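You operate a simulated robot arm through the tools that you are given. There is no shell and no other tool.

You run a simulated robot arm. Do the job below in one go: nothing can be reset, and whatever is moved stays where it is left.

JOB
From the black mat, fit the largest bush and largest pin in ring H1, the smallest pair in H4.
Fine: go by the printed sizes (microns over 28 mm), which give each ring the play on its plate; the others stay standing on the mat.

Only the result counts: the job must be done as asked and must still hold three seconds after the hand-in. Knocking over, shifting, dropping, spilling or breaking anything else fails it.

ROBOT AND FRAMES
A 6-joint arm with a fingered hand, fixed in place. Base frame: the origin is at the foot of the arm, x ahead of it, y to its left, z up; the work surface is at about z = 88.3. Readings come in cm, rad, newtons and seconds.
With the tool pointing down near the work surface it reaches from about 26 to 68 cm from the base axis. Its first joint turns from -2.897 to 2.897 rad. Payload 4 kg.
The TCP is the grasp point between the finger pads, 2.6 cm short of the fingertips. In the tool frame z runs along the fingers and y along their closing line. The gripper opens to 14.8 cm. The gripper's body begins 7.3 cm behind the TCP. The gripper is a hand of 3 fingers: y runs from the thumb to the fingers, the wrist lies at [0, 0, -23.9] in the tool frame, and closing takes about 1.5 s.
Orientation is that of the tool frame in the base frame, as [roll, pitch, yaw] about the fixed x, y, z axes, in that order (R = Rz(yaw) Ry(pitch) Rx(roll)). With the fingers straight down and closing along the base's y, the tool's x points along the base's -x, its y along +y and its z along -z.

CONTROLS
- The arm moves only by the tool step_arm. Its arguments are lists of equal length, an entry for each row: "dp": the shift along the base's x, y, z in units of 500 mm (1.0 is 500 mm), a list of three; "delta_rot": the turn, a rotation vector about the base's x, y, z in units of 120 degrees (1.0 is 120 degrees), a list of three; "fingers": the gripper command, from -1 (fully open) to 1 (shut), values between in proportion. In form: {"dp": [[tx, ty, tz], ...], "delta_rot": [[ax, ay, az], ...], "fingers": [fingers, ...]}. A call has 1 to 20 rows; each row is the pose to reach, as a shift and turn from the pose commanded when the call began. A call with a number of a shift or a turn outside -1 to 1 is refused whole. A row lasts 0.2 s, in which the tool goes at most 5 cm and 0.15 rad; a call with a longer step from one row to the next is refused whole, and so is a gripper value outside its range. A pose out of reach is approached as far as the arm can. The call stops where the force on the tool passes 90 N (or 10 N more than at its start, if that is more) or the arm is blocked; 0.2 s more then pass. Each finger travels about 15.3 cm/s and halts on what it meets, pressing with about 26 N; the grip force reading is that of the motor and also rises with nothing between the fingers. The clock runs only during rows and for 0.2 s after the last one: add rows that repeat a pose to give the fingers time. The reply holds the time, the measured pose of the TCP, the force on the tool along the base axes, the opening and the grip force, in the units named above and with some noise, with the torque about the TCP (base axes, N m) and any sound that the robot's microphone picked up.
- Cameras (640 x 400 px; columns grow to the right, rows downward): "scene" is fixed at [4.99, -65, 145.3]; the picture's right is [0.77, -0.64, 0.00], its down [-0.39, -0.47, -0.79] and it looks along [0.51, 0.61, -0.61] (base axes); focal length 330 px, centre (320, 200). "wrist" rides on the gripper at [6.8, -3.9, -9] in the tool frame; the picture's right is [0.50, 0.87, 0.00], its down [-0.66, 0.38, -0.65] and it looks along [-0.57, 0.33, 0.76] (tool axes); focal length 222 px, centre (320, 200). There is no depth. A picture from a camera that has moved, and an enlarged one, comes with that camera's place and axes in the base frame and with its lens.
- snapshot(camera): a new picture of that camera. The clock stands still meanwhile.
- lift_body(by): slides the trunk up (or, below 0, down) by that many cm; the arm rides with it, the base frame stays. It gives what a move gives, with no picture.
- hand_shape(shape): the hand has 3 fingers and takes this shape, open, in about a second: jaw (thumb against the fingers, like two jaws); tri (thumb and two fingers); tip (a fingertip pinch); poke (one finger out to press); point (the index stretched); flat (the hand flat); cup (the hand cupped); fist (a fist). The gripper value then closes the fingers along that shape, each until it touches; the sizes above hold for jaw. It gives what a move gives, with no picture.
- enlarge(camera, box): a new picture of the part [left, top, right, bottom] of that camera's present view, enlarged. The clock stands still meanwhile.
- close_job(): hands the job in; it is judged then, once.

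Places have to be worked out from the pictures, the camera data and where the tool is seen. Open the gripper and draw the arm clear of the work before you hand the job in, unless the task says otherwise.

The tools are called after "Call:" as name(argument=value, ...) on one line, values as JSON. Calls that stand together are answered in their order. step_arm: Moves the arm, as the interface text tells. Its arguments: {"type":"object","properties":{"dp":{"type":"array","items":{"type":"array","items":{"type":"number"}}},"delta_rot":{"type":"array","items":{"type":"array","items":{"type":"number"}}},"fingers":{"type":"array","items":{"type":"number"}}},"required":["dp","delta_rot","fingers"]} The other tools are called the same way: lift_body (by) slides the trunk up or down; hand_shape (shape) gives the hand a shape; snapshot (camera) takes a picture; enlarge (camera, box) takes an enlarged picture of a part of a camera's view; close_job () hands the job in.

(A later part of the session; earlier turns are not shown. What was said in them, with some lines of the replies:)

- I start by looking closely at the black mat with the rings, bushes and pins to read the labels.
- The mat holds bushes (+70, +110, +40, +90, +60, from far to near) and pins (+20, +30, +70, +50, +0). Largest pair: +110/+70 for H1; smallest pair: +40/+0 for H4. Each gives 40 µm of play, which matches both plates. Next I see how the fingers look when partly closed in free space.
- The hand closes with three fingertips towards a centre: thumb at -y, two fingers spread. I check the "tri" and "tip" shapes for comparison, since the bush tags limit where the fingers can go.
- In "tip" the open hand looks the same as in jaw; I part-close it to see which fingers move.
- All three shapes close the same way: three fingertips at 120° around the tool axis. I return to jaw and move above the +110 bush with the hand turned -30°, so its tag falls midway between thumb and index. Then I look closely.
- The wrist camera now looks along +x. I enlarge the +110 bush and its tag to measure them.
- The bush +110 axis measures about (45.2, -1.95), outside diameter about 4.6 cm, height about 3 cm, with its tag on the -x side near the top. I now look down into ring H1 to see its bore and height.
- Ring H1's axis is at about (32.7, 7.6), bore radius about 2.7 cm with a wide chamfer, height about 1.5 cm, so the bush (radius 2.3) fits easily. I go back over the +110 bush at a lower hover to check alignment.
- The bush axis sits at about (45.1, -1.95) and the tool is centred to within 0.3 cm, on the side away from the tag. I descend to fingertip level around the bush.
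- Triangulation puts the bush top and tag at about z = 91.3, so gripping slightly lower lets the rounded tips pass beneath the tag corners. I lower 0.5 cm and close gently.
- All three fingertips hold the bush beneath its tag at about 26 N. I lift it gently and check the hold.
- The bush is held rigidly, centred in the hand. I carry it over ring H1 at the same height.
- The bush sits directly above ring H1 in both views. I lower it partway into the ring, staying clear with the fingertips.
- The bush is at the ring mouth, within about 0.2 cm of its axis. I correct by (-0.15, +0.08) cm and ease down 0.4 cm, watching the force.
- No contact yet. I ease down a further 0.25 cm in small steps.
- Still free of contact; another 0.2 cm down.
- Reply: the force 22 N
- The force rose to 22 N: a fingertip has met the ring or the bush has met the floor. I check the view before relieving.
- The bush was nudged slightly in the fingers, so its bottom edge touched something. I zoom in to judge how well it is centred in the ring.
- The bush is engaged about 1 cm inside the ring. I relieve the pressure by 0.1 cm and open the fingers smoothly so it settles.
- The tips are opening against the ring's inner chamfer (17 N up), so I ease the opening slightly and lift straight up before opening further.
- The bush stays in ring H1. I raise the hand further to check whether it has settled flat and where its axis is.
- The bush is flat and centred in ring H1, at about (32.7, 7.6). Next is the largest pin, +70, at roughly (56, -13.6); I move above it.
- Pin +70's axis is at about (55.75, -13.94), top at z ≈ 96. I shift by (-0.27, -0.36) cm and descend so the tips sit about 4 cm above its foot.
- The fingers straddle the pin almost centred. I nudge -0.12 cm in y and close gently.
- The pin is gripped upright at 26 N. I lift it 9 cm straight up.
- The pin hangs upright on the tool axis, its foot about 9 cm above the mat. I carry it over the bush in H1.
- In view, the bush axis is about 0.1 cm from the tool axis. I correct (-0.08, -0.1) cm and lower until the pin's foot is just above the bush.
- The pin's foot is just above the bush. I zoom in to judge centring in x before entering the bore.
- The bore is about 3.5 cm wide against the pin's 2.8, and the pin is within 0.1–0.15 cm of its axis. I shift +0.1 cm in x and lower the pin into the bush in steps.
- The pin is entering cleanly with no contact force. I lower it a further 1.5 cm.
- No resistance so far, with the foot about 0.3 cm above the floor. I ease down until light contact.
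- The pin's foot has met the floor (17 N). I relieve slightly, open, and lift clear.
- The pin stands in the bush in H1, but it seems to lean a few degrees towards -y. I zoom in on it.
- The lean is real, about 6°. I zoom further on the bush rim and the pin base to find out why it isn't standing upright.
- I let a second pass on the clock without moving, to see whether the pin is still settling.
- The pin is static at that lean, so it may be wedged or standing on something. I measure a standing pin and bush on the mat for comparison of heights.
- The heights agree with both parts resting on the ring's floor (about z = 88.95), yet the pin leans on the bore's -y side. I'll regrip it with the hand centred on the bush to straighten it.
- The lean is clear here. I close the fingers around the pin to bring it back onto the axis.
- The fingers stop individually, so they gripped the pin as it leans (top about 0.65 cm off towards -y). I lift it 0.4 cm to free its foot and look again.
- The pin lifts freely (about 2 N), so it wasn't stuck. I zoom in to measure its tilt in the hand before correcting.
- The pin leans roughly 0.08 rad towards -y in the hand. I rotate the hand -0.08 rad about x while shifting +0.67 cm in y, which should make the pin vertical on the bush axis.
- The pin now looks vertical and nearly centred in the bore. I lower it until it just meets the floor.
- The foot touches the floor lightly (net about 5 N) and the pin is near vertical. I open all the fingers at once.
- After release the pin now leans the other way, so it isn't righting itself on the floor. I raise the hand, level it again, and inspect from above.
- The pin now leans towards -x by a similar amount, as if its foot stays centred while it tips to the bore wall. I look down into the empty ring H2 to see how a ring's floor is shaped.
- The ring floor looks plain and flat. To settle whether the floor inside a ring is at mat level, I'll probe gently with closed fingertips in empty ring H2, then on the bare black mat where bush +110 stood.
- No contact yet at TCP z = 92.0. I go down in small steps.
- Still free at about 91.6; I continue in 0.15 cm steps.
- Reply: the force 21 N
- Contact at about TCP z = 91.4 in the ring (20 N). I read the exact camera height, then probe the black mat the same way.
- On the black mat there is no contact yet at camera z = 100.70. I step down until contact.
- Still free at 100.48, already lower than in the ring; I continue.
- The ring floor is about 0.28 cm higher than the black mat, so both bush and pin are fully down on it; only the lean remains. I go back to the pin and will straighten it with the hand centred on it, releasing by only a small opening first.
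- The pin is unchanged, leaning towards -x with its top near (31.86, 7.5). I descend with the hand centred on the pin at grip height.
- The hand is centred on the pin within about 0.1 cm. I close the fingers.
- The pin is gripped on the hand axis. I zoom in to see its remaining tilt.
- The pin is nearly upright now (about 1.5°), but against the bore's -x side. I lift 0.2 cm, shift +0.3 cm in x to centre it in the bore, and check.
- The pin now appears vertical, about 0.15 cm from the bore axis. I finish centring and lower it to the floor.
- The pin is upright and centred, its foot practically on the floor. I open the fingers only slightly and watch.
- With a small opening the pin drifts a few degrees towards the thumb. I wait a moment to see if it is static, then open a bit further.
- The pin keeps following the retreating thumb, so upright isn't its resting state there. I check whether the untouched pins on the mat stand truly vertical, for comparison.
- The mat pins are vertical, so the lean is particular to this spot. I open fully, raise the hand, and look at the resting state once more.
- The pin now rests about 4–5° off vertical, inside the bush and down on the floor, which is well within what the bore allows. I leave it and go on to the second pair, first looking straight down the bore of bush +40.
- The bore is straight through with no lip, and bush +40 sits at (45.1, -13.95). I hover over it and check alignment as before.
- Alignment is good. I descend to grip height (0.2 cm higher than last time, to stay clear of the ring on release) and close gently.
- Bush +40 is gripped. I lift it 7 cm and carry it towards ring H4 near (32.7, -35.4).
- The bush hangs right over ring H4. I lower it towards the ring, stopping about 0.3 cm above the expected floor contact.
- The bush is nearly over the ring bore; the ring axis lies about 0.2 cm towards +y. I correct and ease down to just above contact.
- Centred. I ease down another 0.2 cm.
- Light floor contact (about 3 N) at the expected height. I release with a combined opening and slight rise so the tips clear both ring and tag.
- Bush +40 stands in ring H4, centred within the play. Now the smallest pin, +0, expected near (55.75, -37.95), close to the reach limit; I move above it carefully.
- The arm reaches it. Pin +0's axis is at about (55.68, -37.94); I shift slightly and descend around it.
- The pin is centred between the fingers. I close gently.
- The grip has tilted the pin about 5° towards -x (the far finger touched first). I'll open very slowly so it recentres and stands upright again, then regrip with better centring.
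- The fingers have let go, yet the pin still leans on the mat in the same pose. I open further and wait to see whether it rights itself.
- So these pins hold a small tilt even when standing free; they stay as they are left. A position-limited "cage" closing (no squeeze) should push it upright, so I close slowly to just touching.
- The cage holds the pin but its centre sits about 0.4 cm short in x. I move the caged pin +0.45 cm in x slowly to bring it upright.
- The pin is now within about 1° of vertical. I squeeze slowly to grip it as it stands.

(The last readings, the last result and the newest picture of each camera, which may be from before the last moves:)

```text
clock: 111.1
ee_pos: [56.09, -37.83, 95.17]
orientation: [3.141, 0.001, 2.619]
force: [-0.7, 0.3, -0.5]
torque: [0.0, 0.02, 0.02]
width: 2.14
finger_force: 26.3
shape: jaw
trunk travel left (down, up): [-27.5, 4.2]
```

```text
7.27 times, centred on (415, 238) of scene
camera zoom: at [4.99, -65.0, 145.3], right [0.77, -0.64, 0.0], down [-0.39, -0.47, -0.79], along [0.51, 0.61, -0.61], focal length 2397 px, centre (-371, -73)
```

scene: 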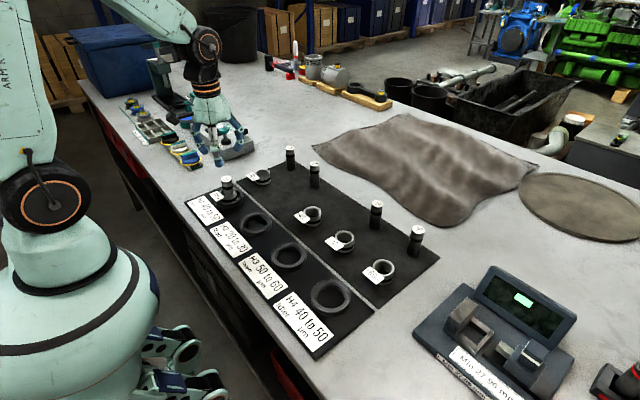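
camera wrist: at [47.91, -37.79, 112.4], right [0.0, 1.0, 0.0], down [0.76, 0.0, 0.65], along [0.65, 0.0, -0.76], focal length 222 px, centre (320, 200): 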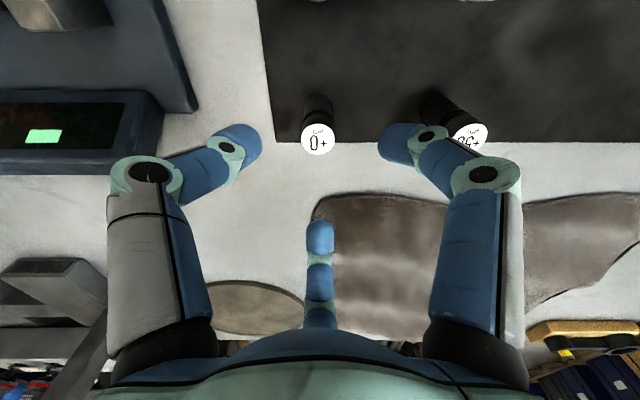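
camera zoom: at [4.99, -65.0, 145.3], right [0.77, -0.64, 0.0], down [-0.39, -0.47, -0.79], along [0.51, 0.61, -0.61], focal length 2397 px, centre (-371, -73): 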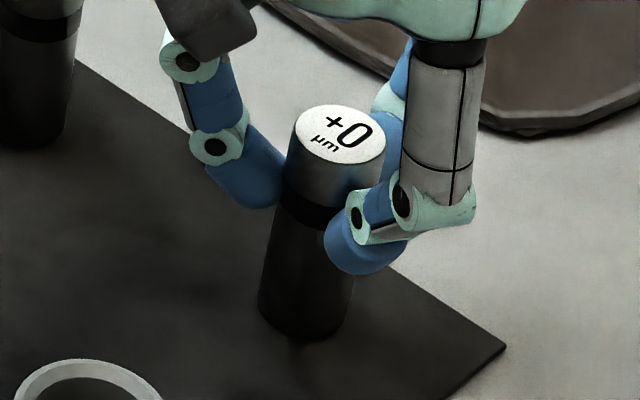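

The pin is gripped within 1–2° of vertical. I lift it 9 cm and carry it over the bush in ring H4.

Call:
step_arm(dp=[[0, 0, 0.004], [0, 0, 0.02], [0, 0, 0.06], [0, 0, 0.11], [0, 0, 0.16], [0, 0, 0.18], [-0.02, 0.002, 0.18], [-0.07, 0.007, 0.18], [-0.13, 0.014, 0.18], [-0.19, 0.02, 0.18], [-0.25, 0.026, 0.18], [-0.31, 0.033, 0.18], [-0.37, 0.039, 0.18], [-0.42, 0.044, 0.18], [-0.46, 0.0485, 0.18], [-0.4728, 0.0496, 0.18], [-0.4728, 0.0496, 0.18], [-0.4728, 0.0496, 0.18]], delta_rot=[[0, 0, 0], [0, 0, 0], [0, 0, 0], [0, 0, 0], [0, 0, 0], [0, 0, 0], [0, 0, 0], [0, 0, 0], [0, 0, 0], [0, 0, 0], [0, 0, 0], [0, 0, 0], [0, 0, 0], [0, 0, 0], [0, 0, 0], [0, 0, 0], [0, 0, 0], [0, 0, 0]], fingers=[0.82, 0.82, 0.82, 0.82, 0.82, 0.82, 0.82, 0.82, 0.82, 0.82, 0.82, 0.82, 0.82, 0.82, 0.82, 0.82, 0.82, 0.82])

Call:
enlarge(camera="wrist", box=[200, 40, 440, 240])

Call:
enlarge(camera="scene", box=[290, 190, 390, 310])

```text
clock: 114.9
ee_pos: [32.38, -35.57, 104.2]
orientation: [-3.141, 0.001, 2.618]
force: [1.2, -0.3, -3.1]
torque: [0.01, -0.02, -0.01]
width: 2.13
finger_force: 26.0
shape: jaw
trunk travel left (down, up): [-27.5, 4.2]
```

```text
2.00 times, centred on (320, 140) of wrist
camera zoom: at [24.65, -35.38, 113.25], right [0.0, 1.0, 0.0], down [0.76, 0.0, 0.65], along [0.65, 0.0, -0.76], focal length 444 px, centre (320, 320)
```

zoom: 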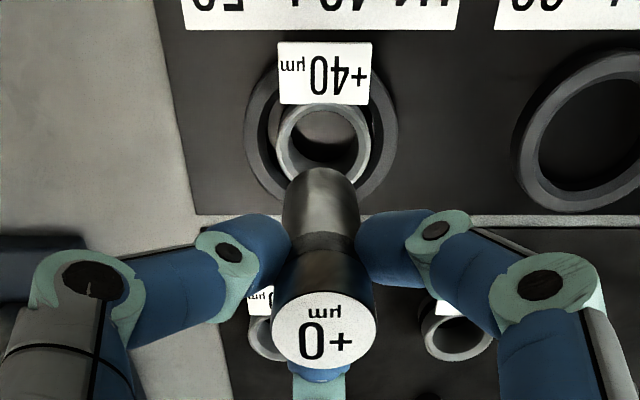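

```text
3.33 times, centred on (340, 250) of scene
camera zoom: at [4.99, -65.0, 145.3], right [0.77, -0.64, 0.0], down [-0.39, -0.47, -0.79], along [0.51, 0.61, -0.61], focal length 1099 px, centre (253, 33)
```

zoom: 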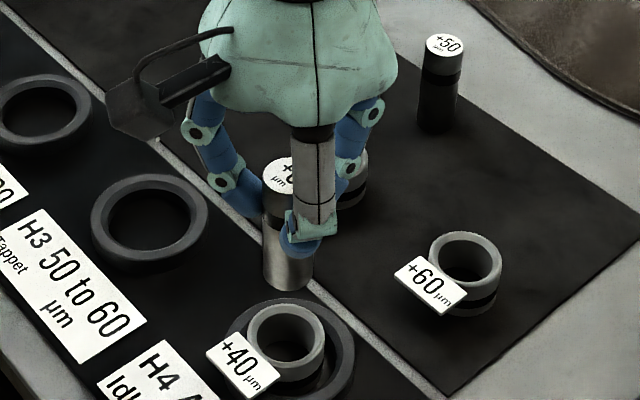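

The pin hangs over the bush, within about 0.1 cm. I correct (-0.1, +0.05) and lower until just above it.

Call:
step_arm(dp=[[-0.002, 0.001, -0.03], [-0.002, 0.001, -0.06], [-0.002, 0.001, -0.085], [-0.002, 0.001, -0.1], [-0.002, 0.001, -0.104], [-0.002, 0.001, -0.104]], delta_rot=[[0, 0, 0], [0, 0, 0], [0, 0, 0], [0, 0, 0], [0, 0, 0], [0, 0, 0]], fingers=[0.82, 0.82, 0.82, 0.82, 0.82, 0.82])

Call:
enlarge(camera="wrist", box=[280, 105, 360, 155])

Call:
enlarge(camera="scene", box=[310, 245, 360, 310])

```text
clock: 116.3
ee_pos: [32.29, -35.41, 98.82]
orientation: [-3.14, -0.001, 2.617]
force: [-0.3, 2.3, -1.4]
torque: [0.04, 0.01, 0.0]
width: 2.11
finger_force: 25.8
shape: jaw
trunk travel left (down, up): [-27.5, 4.2]
```

```text
8.00 times, centred on (320, 130) of wrist
camera zoom: at [24.58, -35.32, 108.02], right [0.0, 1.0, 0.0], down [0.76, 0.0, 0.65], along [0.65, 0.0, -0.76], focal length 1777 px, centre (320, 760)
```

zoom: 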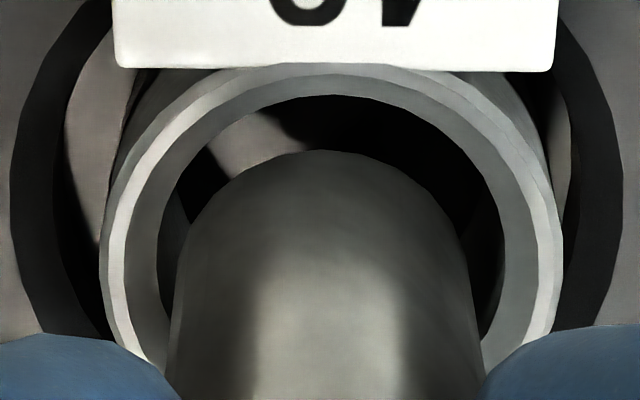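

```text
6.15 times, centred on (335, 278) of scene
camera zoom: at [4.99, -65.0, 145.3], right [0.77, -0.64, 0.0], down [-0.39, -0.47, -0.79], along [0.51, 0.61, -0.61], focal length 2029 px, centre (228, -277)
```

zoom: 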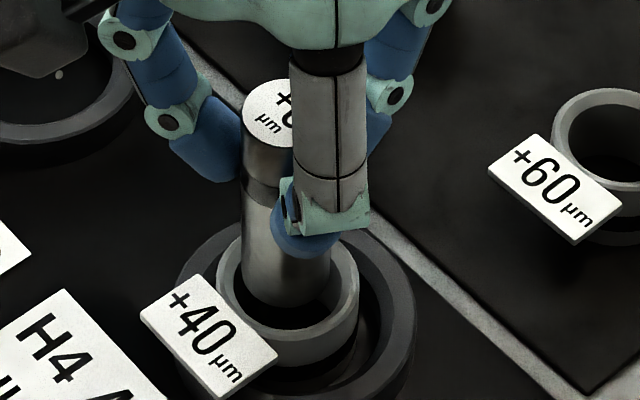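

The pin is aligned with the bore in both axes and vertical. I lower it into the bush.

Call:
step_arm(dp=[[0, 0.001, -0.01], [0, 0.001, -0.022], [0, 0.001, -0.034], [0, 0.001, -0.046], [0, 0.001, -0.056], [0, 0.001, -0.061], [0, 0.001, -0.061]], delta_rot=[[0, 0, 0], [0, 0, 0], [0, 0, 0], [0, 0, 0], [0, 0, 0], [0, 0, 0], [0, 0, 0]], fingers=[0.82, 0.82, 0.82, 0.82, 0.82, 0.82, 0.82])

Call:
enlarge(camera="wrist", box=[240, 80, 400, 230])

Call:
enlarge(camera="scene", box=[310, 245, 360, 310])

```text
clock: 117.9
ee_pos: [32.22, -35.38, 95.89]
orientation: [-3.14, 0.0, 2.619]
force: [-0.4, 0.6, -2.8]
torque: [-0.05, 0.03, -0.01]
width: 2.13
finger_force: 26.6
shape: jaw
trunk travel left (down, up): [-27.5, 4.2]
```

```text
2.67 times, centred on (320, 155) of wrist
camera zoom: at [24.6, -35.28, 105.08], right [0.0, 1.0, 0.0], down [0.76, 0.0, 0.65], along [0.65, 0.0, -0.76], focal length 592 px, centre (320, 320)
```

zoom: 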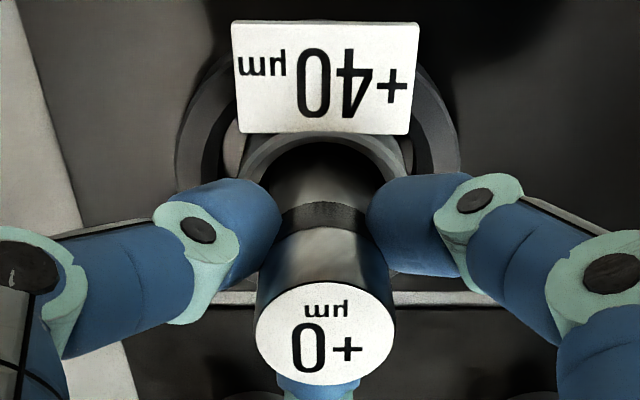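

```text
6.15 times, centred on (335, 278) of scene
camera zoom: at [4.99, -65.0, 145.3], right [0.77, -0.64, 0.0], down [-0.39, -0.47, -0.79], along [0.51, 0.61, -0.61], focal length 2029 px, centre (228, -277)
```

zoom: 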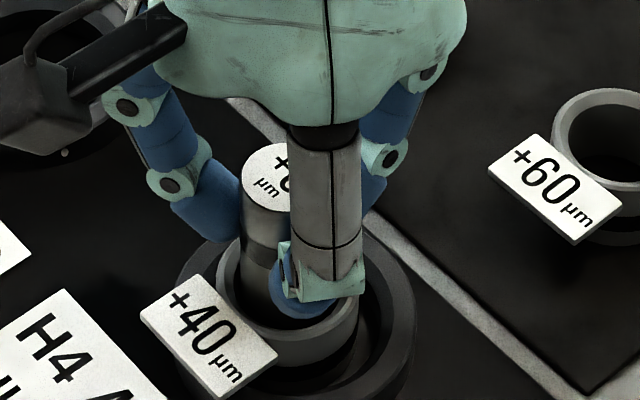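

The pin slides in without contact, about 0.45 cm above the floor. I ease down to light contact.

Call:
step_arm(dp=[[0, 0, -0.004], [0, 0, -0.0075], [0, 0, -0.0075]], delta_rot=[[0, 0, 0], [0, 0, 0], [0, 0, 0]], fingers=[0.82, 0.82, 0.82])

Call:
step_arm(dp=[[0, 0, -0.0012], [0, 0, -0.0012]], delta_rot=[[0, 0, 0], [0, 0, 0]], fingers=[0.82, 0.82])

```text
clock: 118.7
ee_pos: [32.26, -35.38, 95.63]
orientation: [-3.141, -0.001, 2.619]
force: [-0.2, 0.4, -2.0]
torque: [0.01, 0.01, 0.04]
width: 2.13
finger_force: 26.0
shape: jaw
trunk travel left (down, up): [-27.5, 4.2]
```

```text
clock: 119.3
ee_pos: [32.34, -35.28, 95.5]
orientation: [3.141, 0.0, 2.618]
force: [-0.2, 0.6, -2.5]
torque: [-0.01, 0.01, -0.03]
width: 2.12
finger_force: 26.2
shape: jaw
trunk travel left (down, up): [-27.5, 4.2]
```

Call:
step_arm(dp=[[0, 0, -0.0012], [0, 0, -0.0012]], delta_rot=[[0, 0, 0], [0, 0, 0]], fingers=[0.82, 0.82])

Call:
enlarge(camera="wrist", box=[240, 80, 400, 230])

Call:
enlarge(camera="scene", box=[310, 245, 360, 310])

```text
clock: 119.9
ee_pos: [32.27, -35.29, 95.43]
orientation: [3.141, 0.001, 2.618]
force: [0.4, 0.8, 0.7]
torque: [0.02, 0.0, -0.02]
width: 2.14
finger_force: 25.9
shape: jaw
trunk travel left (down, up): [-27.5, 4.2]
```

```text
2.67 times, centred on (320, 155) of wrist
camera zoom: at [24.52, -35.24, 104.55], right [0.0, 1.0, 0.0], down [0.76, 0.0, 0.65], along [0.65, 0.0, -0.76], focal length 592 px, centre (320, 320)
```

zoom: 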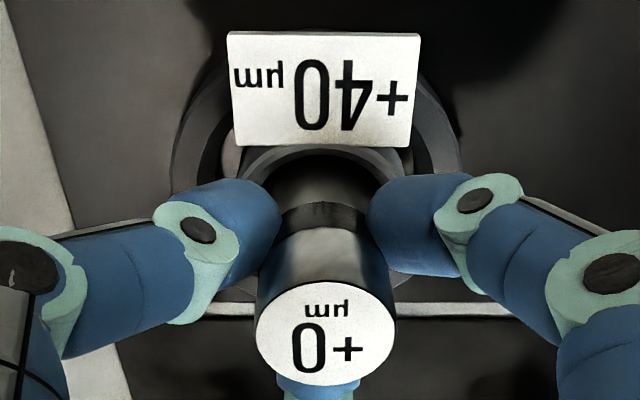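

```text
6.15 times, centred on (335, 278) of scene
camera zoom: at [4.99, -65.0, 145.3], right [0.77, -0.64, 0.0], down [-0.39, -0.47, -0.79], along [0.51, 0.61, -0.61], focal length 2029 px, centre (228, -277)
```

zoom: 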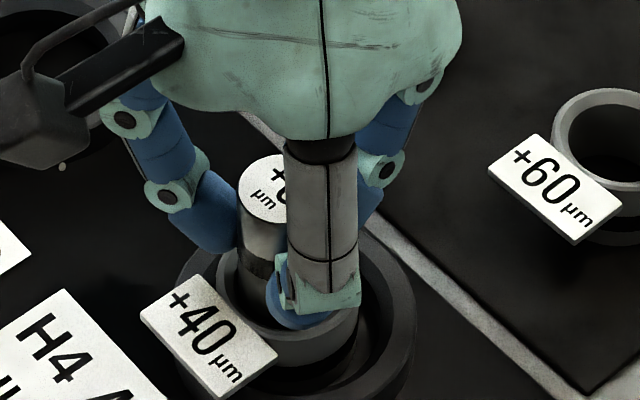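

The floor now carries the pin's weight. I open very slowly so it is left standing as it is.

Call:
step_arm(dp=[[0, 0, 0], [0, 0, 0], [0, 0, 0], [0, 0, 0], [0, 0, 0], [0, 0, 0], [0, 0, 0], [0, 0, 0], [0, 0, 0], [0, 0, 0], [0, 0, 0], [0, 0, 0], [0, 0, 0]], delta_rot=[[0, 0, 0], [0, 0, 0], [0, 0, 0], [0, 0, 0], [0, 0, 0], [0, 0, 0], [0, 0, 0], [0, 0, 0], [0, 0, 0], [0, 0, 0], [0, 0, 0], [0, 0, 0], [0, 0, 0]], fingers=[0.79, 0.77, 0.755, 0.745, 0.735, 0.725, 0.715, 0.705, 0.695, 0.685, 0.67, 0.65, 0.62])

Call:
enlarge(camera="wrist", box=[240, 80, 400, 230])

Call:
enlarge(camera="scene", box=[310, 245, 360, 310])

```text
clock: 122.7
ee_pos: [32.24, -35.35, 95.33]
orientation: [-3.141, -0.001, 2.619]
force: [-0.8, 1.0, 0.0]
torque: [-0.01, 0.01, -0.03]
width: 2.78
finger_force: 0.0
shape: jaw
trunk travel left (down, up): [-27.5, 4.2]
```

```text
2.67 times, centred on (320, 155) of wrist
camera zoom: at [24.52, -35.23, 104.54], right [0.0, 1.0, 0.0], down [0.76, 0.0, 0.65], along [0.65, 0.0, -0.76], focal length 592 px, centre (320, 320)
```

zoom: 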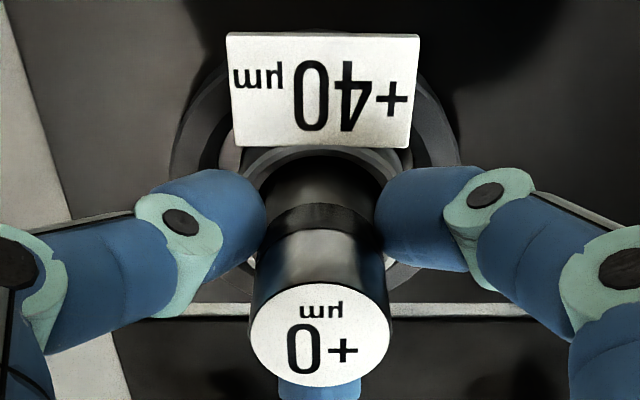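

```text
6.15 times, centred on (335, 278) of scene
camera zoom: at [4.99, -65.0, 145.3], right [0.77, -0.64, 0.0], down [-0.39, -0.47, -0.79], along [0.51, 0.61, -0.61], focal length 2029 px, centre (228, -277)
```

zoom: 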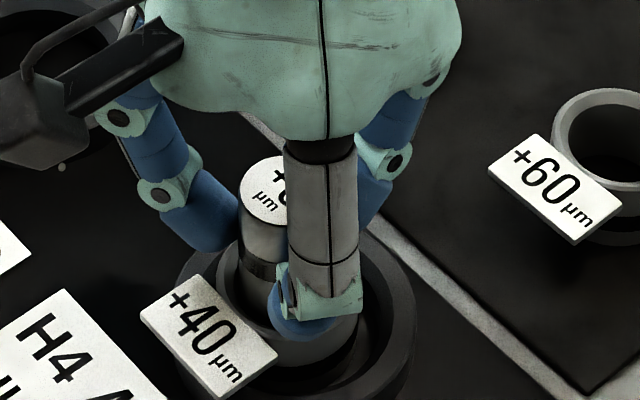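

The fingers are clear and the pin stays nearly upright. I open on and lift away.

Call:
step_arm(dp=[[0, 0, 0], [0, 0, 0], [0, 0, 0], [0, 0, 0], [0, 0, 0], [0, 0, 0.03], [0, 0, 0.1], [0, 0, 0.17], [0, 0, 0.2], [0, 0, 0.2]], delta_rot=[[0, 0, 0], [0, 0, 0], [0, 0, 0], [0, 0, 0], [0, 0, 0], [0, 0, 0], [0, 0, 0], [0, 0, 0], [0, 0, 0], [0, 0, 0]], fingers=[0.55, 0.45, 0.3, 0.15, 0.0, 0.0, 0.0, 0.0, 0.0, 0.0])

Call:
enlarge(camera="wrist", box=[280, 60, 360, 150])

Call:
enlarge(camera="scene", box=[310, 245, 360, 310])

```text
clock: 124.9
ee_pos: [32.25, -35.26, 105.71]
orientation: [3.14, -0.001, 2.618]
force: [0.0, -0.7, 0.3]
torque: [0.0, -0.02, 0.03]
width: 7.35
finger_force: 0.1
shape: jaw
trunk travel left (down, up): [-27.5, 4.2]
```

```text
4.44 times, centred on (320, 105) of wrist
camera zoom: at [24.47, -35.31, 114.62], right [0.0, 1.0, 0.0], down [0.76, 0.0, 0.65], along [0.65, 0.0, -0.76], focal length 987 px, centre (320, 622)
```

zoom: 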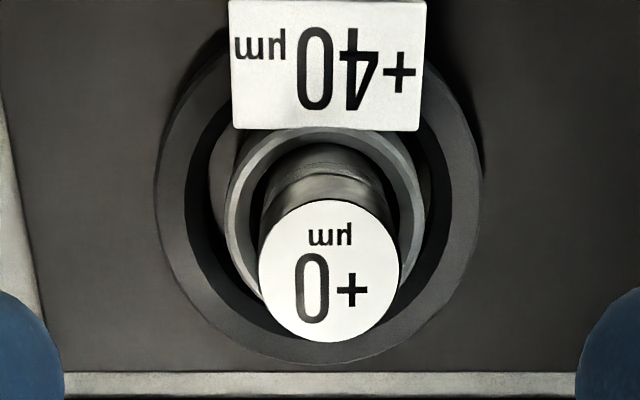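

```text
6.15 times, centred on (335, 278) of scene
camera zoom: at [4.99, -65.0, 145.3], right [0.77, -0.64, 0.0], down [-0.39, -0.47, -0.79], along [0.51, 0.61, -0.61], focal length 2029 px, centre (228, -277)
```

zoom: 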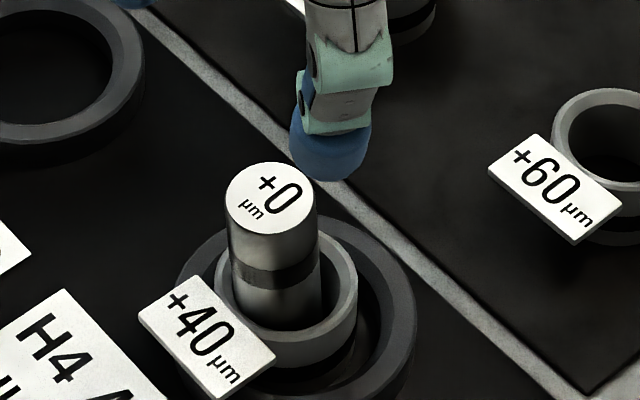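

Pin +0 stands in the bush in H4 with a slight lean of roughly 3° towards -x. I'll use the gentle cage once more to bring it closer to vertical.

Call:
step_arm(dp=[[0.001, 0.0014, -0.06], [0.001, 0.0014, -0.12], [0.001, 0.0014, -0.17], [0.001, 0.0014, -0.195], [0.001, 0.0014, -0.198], [0.001, 0.0014, -0.198], [0.001, 0.0014, -0.198], [0.001, 0.0014, -0.198], [0.001, 0.0014, -0.198], [0.001, 0.0014, -0.198], [0.001, 0.0014, -0.198], [0.001, 0.0014, -0.198], [0.001, 0.0014, -0.198], [0.001, 0.0014, -0.198]], delta_rot=[[0, 0, 0], [0, 0, 0], [0, 0, 0], [0, 0, 0], [0, 0, 0], [0, 0, 0], [0, 0, 0], [0, 0, 0], [0, 0, 0], [0, 0, 0], [0, 0, 0], [0, 0, 0], [0, 0, 0], [0, 0, 0]], fingers=[0, 0, 0, 0, 0.15, 0.3, 0.42, 0.5, 0.55, 0.59, 0.62, 0.645, 0.665, 0.675])

Call:
enlarge(camera="wrist", box=[240, 80, 400, 230])

Call:
enlarge(camera="scene", box=[310, 245, 360, 310])

```text
clock: 127.9
ee_pos: [32.53, -35.2, 95.57]
orientation: [3.141, -0.001, 2.618]
force: [-0.1, 0.5, 1.9]
torque: [0.02, 0.02, 0.02]
width: 2.53
finger_force: 0.1
shape: jaw
trunk travel left (down, up): [-27.5, 4.2]
```

```text
2.67 times, centred on (320, 155) of wrist
camera zoom: at [24.68, -35.14, 104.64], right [0.0, 1.0, 0.0], down [0.76, 0.0, 0.65], along [0.65, 0.0, -0.76], focal length 592 px, centre (320, 320)
```

zoom: 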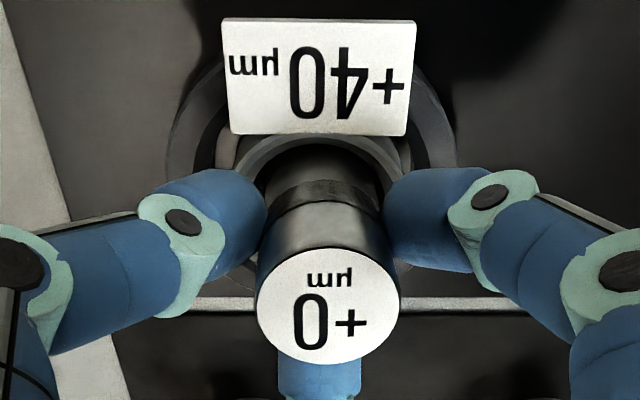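

```text
6.15 times, centred on (335, 278) of scene
camera zoom: at [4.99, -65.0, 145.3], right [0.77, -0.64, 0.0], down [-0.39, -0.47, -0.79], along [0.51, 0.61, -0.61], focal length 2029 px, centre (228, -277)
```

zoom: 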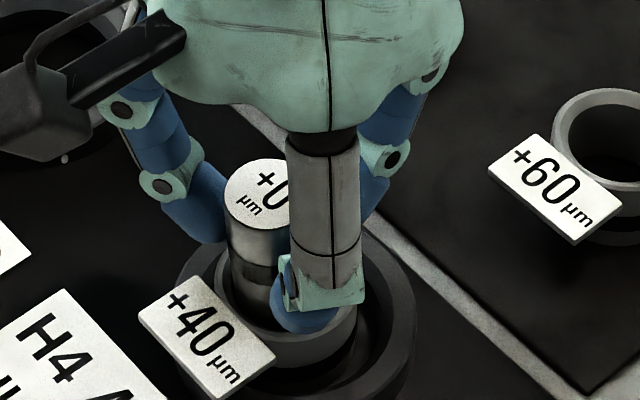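

The pin had leaned a bit more as the hand opened fully. I close the cage a touch further and shift +x to right it, watching the views.

Call:
step_arm(dp=[[0, 0, 0], [0.0015, 0, 0], [0.003, 0, 0], [0.0045, 0, 0], [0.006, 0, 0], [0.007, 0, 0], [0.007, 0, 0]], delta_rot=[[0, 0, 0], [0, 0, 0], [0, 0, 0], [0, 0, 0], [0, 0, 0], [0, 0, 0], [0, 0, 0]], fingers=[0.685, 0.685, 0.685, 0.685, 0.685, 0.685, 0.685])

Call:
enlarge(camera="wrist", box=[240, 80, 400, 230])

Call:
enlarge(camera="scene", box=[310, 245, 360, 310])

```text
clock: 129.5
ee_pos: [32.81, -35.18, 95.56]
orientation: [3.141, -0.001, 2.618]
force: [-0.2, 0.5, 1.7]
torque: [0.01, 0.02, 0.0]
width: 2.47
finger_force: 0.0
shape: jaw
trunk travel left (down, up): [-27.5, 4.2]
```

```text
2.67 times, centred on (320, 155) of wrist
camera zoom: at [24.99, -35.14, 104.67], right [0.0, 1.0, 0.0], down [0.76, 0.0, 0.65], along [0.65, 0.0, -0.76], focal length 592 px, centre (320, 320)
```

zoom: 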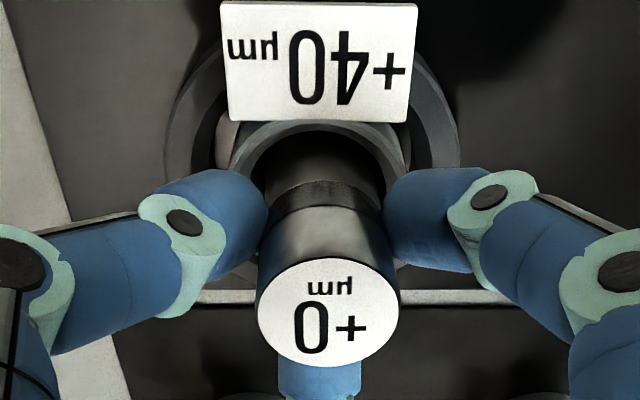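

```text
6.15 times, centred on (335, 278) of scene
camera zoom: at [4.99, -65.0, 145.3], right [0.77, -0.64, 0.0], down [-0.39, -0.47, -0.79], along [0.51, 0.61, -0.61], focal length 2029 px, centre (228, -277)
```

zoom: 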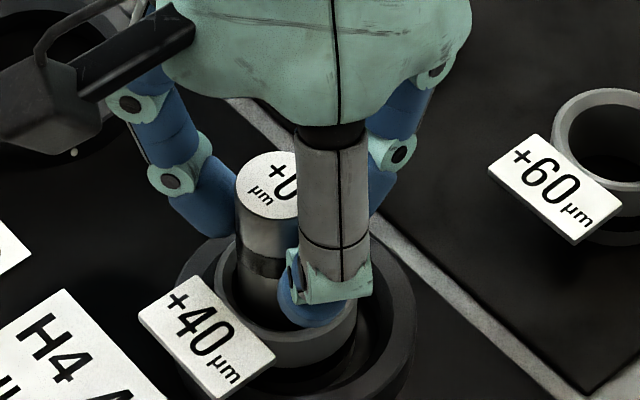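

The pin now looks within about 1° of vertical. I open slowly and check whether it stays.

Call:
step_arm(dp=[[0, 0, 0], [0, 0, 0], [0, 0, 0], [0, 0, 0], [0, 0, 0], [0, 0, 0]], delta_rot=[[0, 0, 0], [0, 0, 0], [0, 0, 0], [0, 0, 0], [0, 0, 0], [0, 0, 0]], fingers=[0.67, 0.65, 0.62, 0.58, 0.53, 0.5])

Call:
enlarge(camera="wrist", box=[240, 80, 400, 230])

Call:
enlarge(camera="scene", box=[310, 245, 360, 310])

```text
clock: 130.9
ee_pos: [32.68, -35.28, 95.59]
orientation: [-3.14, 0.0, 2.617]
force: [0.0, -0.2, -0.1]
torque: [-0.03, 0.02, 0.0]
width: 3.67
finger_force: 0.0
shape: jaw
trunk travel left (down, up): [-27.5, 4.2]
```

```text
2.67 times, centred on (320, 155) of wrist
camera zoom: at [25.0, -35.15, 104.67], right [0.0, 1.0, 0.0], down [0.76, 0.0, 0.65], along [0.65, 0.0, -0.76], focal length 592 px, centre (320, 320)
```

zoom: 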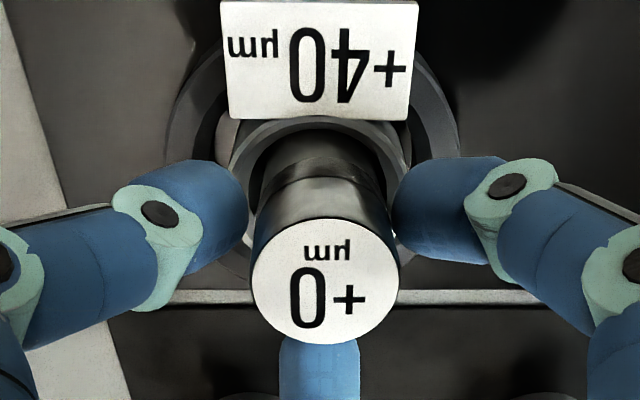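

```text
6.15 times, centred on (335, 278) of scene
camera zoom: at [4.99, -65.0, 145.3], right [0.77, -0.64, 0.0], down [-0.39, -0.47, -0.79], along [0.51, 0.61, -0.61], focal length 2029 px, centre (228, -277)
```

zoom: 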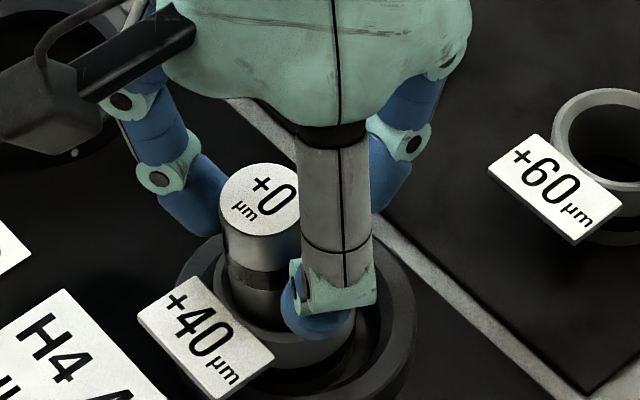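

Upright is evidently not a resting state for these pins: each settles a few degrees off until it rests. Since the bush in H4 sits slightly on the -x side, I'd rather let this pin rest towards +x, so its middle lies on the ring's axis. I close the cage and shift it +x.

Call:
step_arm(dp=[[0, 0, 0], [0, 0, 0], [0, 0, 0], [0, 0, 0], [0, 0, 0], [0.002, 0, 0], [0.004, 0, 0], [0.006, 0, 0], [0.008, 0, 0], [0.01, 0, 0], [0.01, 0, 0]], delta_rot=[[0, 0, 0], [0, 0, 0], [0, 0, 0], [0, 0, 0], [0, 0, 0], [0, 0, 0], [0, 0, 0], [0, 0, 0], [0, 0, 0], [0, 0, 0], [0, 0, 0]], fingers=[0.55, 0.6, 0.64, 0.665, 0.68, 0.685, 0.685, 0.685, 0.685, 0.685, 0.685])

Call:
enlarge(camera="wrist", box=[240, 80, 400, 230])

Call:
enlarge(camera="scene", box=[310, 245, 360, 310])

```text
clock: 133.3
ee_pos: [33.27, -35.14, 95.49]
orientation: [-3.141, 0.0, 2.618]
force: [0.0, 0.0, 3.4]
torque: [-0.02, 0.02, -0.01]
width: 2.54
finger_force: 0.1
shape: jaw
trunk travel left (down, up): [-27.5, 4.2]
```

```text
2.67 times, centred on (320, 155) of wrist
camera zoom: at [25.41, -35.14, 104.64], right [0.0, 1.0, 0.0], down [0.76, 0.0, 0.65], along [0.65, 0.0, -0.76], focal length 592 px, centre (320, 320)
```

zoom: 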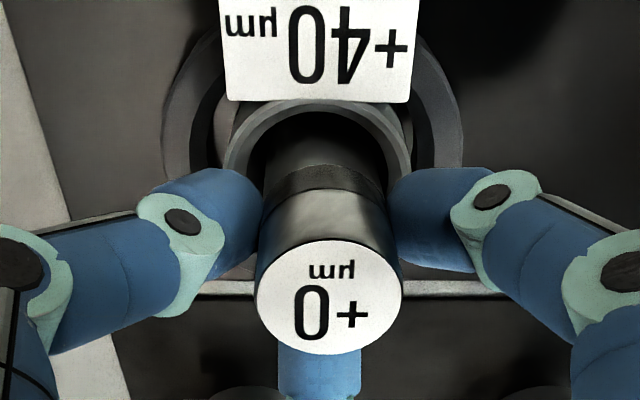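

```text
6.15 times, centred on (335, 278) of scene
camera zoom: at [4.99, -65.0, 145.3], right [0.77, -0.64, 0.0], down [-0.39, -0.47, -0.79], along [0.51, 0.61, -0.61], focal length 2029 px, centre (228, -277)
```

zoom: 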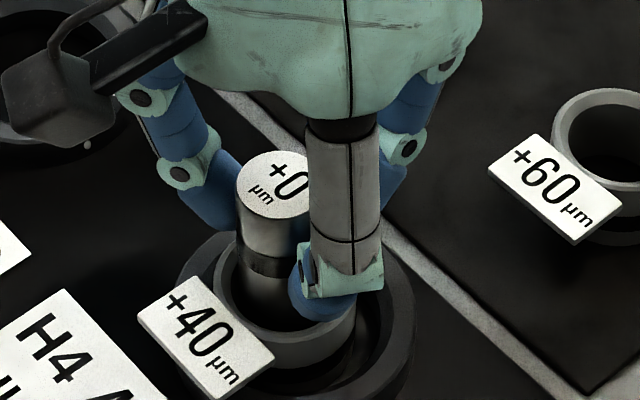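

The pin is about upright again; I continue +0.5 cm in x so that it tips to the +x side.

Call:
step_arm(dp=[[0.002, 0, 0], [0.004, 0, 0], [0.006, 0, 0], [0.008, 0, 0], [0.01, 0, 0], [0.01, 0, 0]], delta_rot=[[0, 0, 0], [0, 0, 0], [0, 0, 0], [0, 0, 0], [0, 0, 0], [0, 0, 0]], fingers=[0.685, 0.685, 0.685, 0.685, 0.685, 0.685])

Call:
enlarge(camera="wrist", box=[240, 80, 400, 230])

Call:
enlarge(camera="scene", box=[310, 245, 360, 310])

```text
clock: 134.7
ee_pos: [33.79, -35.21, 95.5]
orientation: [-3.141, 0.0, 2.62]
force: [0.0, 0.3, 2.6]
torque: [-0.01, 0.04, 0.01]
width: 2.52
finger_force: 0.0
shape: jaw
trunk travel left (down, up): [-27.5, 4.2]
```

```text
2.67 times, centred on (320, 155) of wrist
camera zoom: at [26.03, -35.18, 104.65], right [0.0, 1.0, 0.0], down [0.76, 0.0, 0.65], along [0.65, 0.0, -0.76], focal length 592 px, centre (320, 320)
```

zoom: 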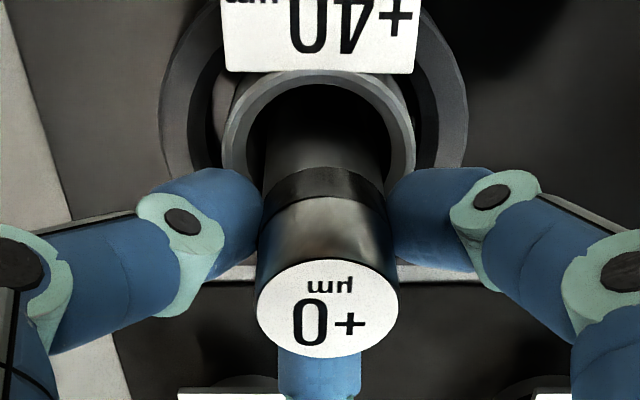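

```text
6.15 times, centred on (335, 278) of scene
camera zoom: at [4.99, -65.0, 145.3], right [0.77, -0.64, 0.0], down [-0.39, -0.47, -0.79], along [0.51, 0.61, -0.61], focal length 2029 px, centre (228, -277)
```

zoom: 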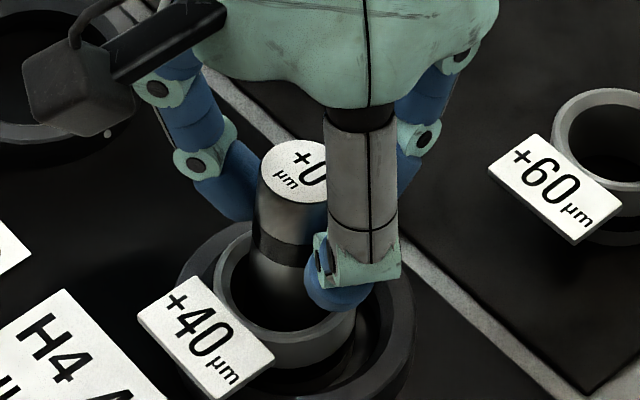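

The pin now tips towards +x, its middle close to the ring's axis. I open gently and lift away.

Call:
step_arm(dp=[[0, 0, 0], [0, 0, 0], [0, 0, 0], [0, 0, 0], [0, 0, 0], [0, 0, 0], [0, 0, 0], [0, 0, 0.03], [0, 0, 0.1], [0, 0, 0.17], [0, 0, 0.2], [0, 0, 0.2]], delta_rot=[[0, 0, 0], [0, 0, 0], [0, 0, 0], [0, 0, 0], [0, 0, 0], [0, 0, 0], [0, 0, 0], [0, 0, 0], [0, 0, 0], [0, 0, 0], [0, 0, 0], [0, 0, 0]], fingers=[0.66, 0.62, 0.56, 0.48, 0.38, 0.2, 0.0, 0.0, 0.0, 0.0, 0.0, 0.0])

Call:
enlarge(camera="wrist", box=[280, 40, 360, 130])

Call:
enlarge(camera="scene", box=[310, 245, 360, 310])

```text
clock: 137.3
ee_pos: [33.78, -35.23, 105.48]
orientation: [3.141, -0.001, 2.619]
force: [0.2, -0.9, -0.1]
torque: [0.0, -0.03, -0.02]
width: 7.38
finger_force: 0.0
shape: jaw
trunk travel left (down, up): [-27.5, 4.2]
```

```text
4.44 times, centred on (320, 85) of wrist
camera zoom: at [26.08, -35.15, 114.63], right [0.0, 1.0, 0.0], down [0.76, 0.0, 0.65], along [0.65, 0.0, -0.76], focal length 987 px, centre (320, 711)
```

zoom: 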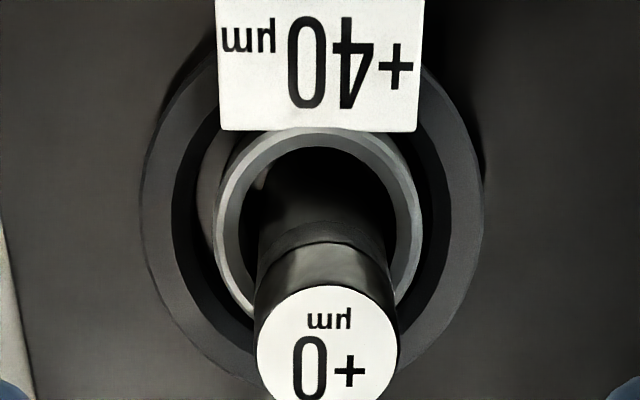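

```text
6.15 times, centred on (335, 278) of scene
camera zoom: at [4.99, -65.0, 145.3], right [0.77, -0.64, 0.0], down [-0.39, -0.47, -0.79], along [0.51, 0.61, -0.61], focal length 2029 px, centre (228, -277)
```

zoom: 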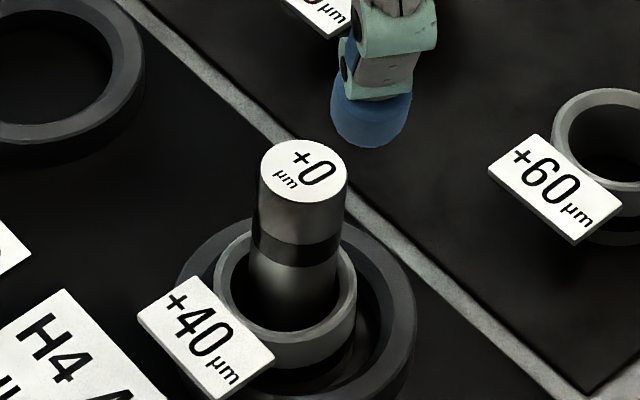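

Pin +0 rests in bush +40 in ring H4. I now raise the arm and draw it clear, then inspect the whole scene.

Call:
step_arm(dp=[[0, 0, 0.08], [0, 0, 0.16], [0, 0, 0.24], [0, 0, 0.3], [0.02, 0.07, 0.32], [0.04, 0.15, 0.32], [0.06, 0.23, 0.32], [0.08, 0.31, 0.32], [0.1, 0.39, 0.32], [0.11, 0.47, 0.32], [0.12, 0.55, 0.32], [0.13, 0.63, 0.32], [0.135, 0.7, 0.32], [0.135, 0.7, 0.32]], delta_rot=[[0, 0, 0], [0, 0, 0], [0, 0, 0], [0, 0, 0], [0, 0, 0], [0, 0, 0], [0, 0, 0], [0, 0, 0], [0, 0, 0], [0, 0, 0], [0, 0, 0], [0, 0, 0], [0, 0, 0], [0, 0, 0]], fingers=[-0.5, -1, -1, -1, -1, -1, -1, -1, -1, -1, -1, -1, -1, -1])

Call:
snapshot(camera="scene")

Call:
snapshot(camera="wrist")

Call:
enlarge(camera="scene", box=[180, 140, 340, 240])

Call:
enlarge(camera="scene", box=[280, 180, 460, 330])

```text
clock: 140.3
ee_pos: [40.28, -0.18, 121.66]
orientation: [-3.141, 0.001, 2.618]
force: [0.3, -0.4, 0.3]
torque: [-0.03, -0.04, 0.03]
width: 14.79
finger_force: 0.0
shape: jaw
trunk travel left (down, up): [-27.5, 4.2]
```

```text
taken
```

scene: 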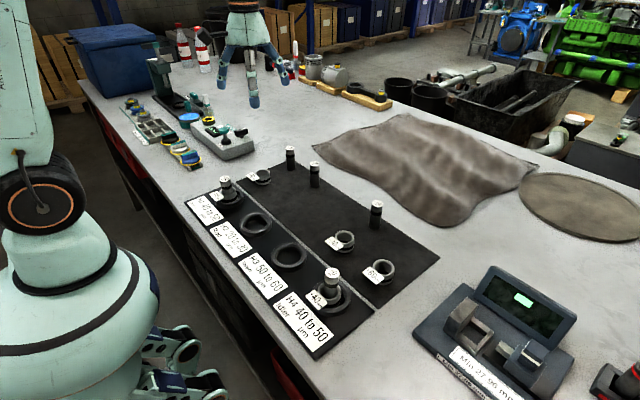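

```text
taken
camera wrist: at [32.64, -0.15, 130.7], right [0.0, 1.0, 0.0], down [0.76, 0.0, 0.65], along [0.65, 0.0, -0.76], focal length 222 px, centre (320, 200)
```

wrist: 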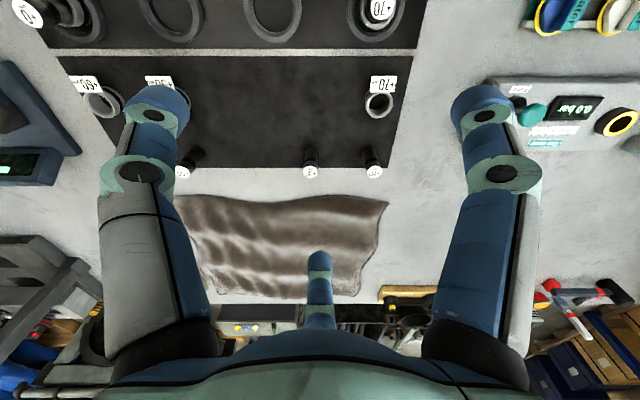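

```text
4.00 times, centred on (260, 190) of scene
camera zoom: at [4.99, -65.0, 145.3], right [0.77, -0.64, 0.0], down [-0.39, -0.47, -0.79], along [0.51, 0.61, -0.61], focal length 1319 px, centre (560, 240)
```

zoom: 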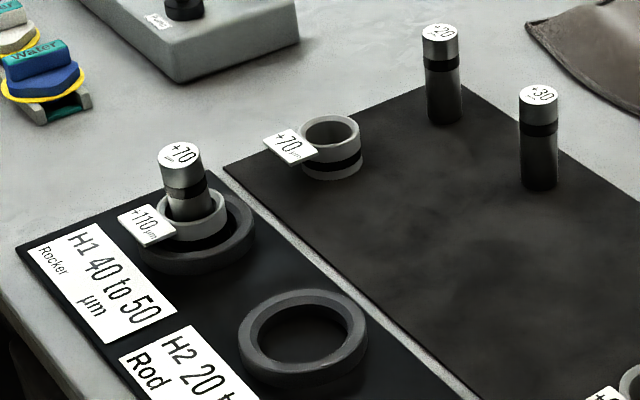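

```text
2.67 times, centred on (370, 255) of scene
camera zoom: at [4.99, -65.0, 145.3], right [0.77, -0.64, 0.0], down [-0.39, -0.47, -0.79], along [0.51, 0.61, -0.61], focal length 879 px, centre (187, 53)
```

zoom: 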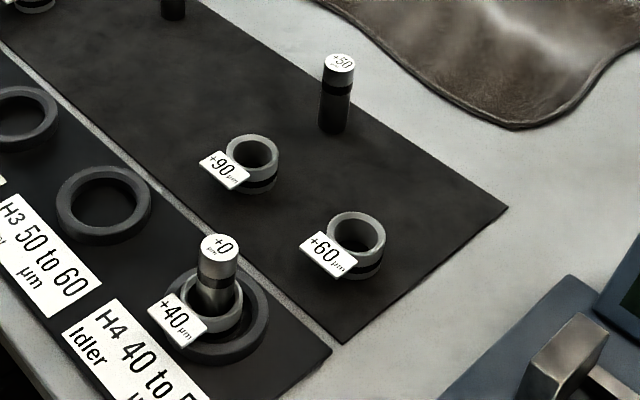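

Both rings hold their pairs: +110 bush with +70 pin in H1, and +40 bush with +0 pin in H4. The other bushes (+70, +90, +60) and pins (+20, +30, +50) stand untouched, and the hand is open and clear. I hand the job in.

Call:
close_job()

```text
The job is handed in.
```

I fitted both pairs and handed the job in. I don't know the verdict yet.

| Ring | Bush | Pin | Play | Plate |
|---|---|---|---|---|
| H1 | +110 (largest) | +70 (largest) | 40 µm | 40 to 50 µm |
| H4 | +40 (smallest) | +0 (smallest) | 40 µm | 40 to 50 µm |

- **Seating:** In each ring the pin is inside its bush, and both rest on the ring floor.
- **Pin lean:** Both pins lean a few degrees (roughly 4–6°) within their bores. I tried several times to leave them vertical, but they tipped back as soon as the fingers let go. When I let go of the +0 pin on the mat it stayed tilted there too, so I left them like that.
- **Other parts:** Bushes +70, +90 and +60 and pins +20, +30 and +50 still stand on the mat where they were.
- **Test touches:** I pressed lightly inside empty ring H2 and on the bare mat to compare floor heights. Nothing moved in the pictures.
- **Arm:** The gripper was open and the arm clear of the work before hand-in.
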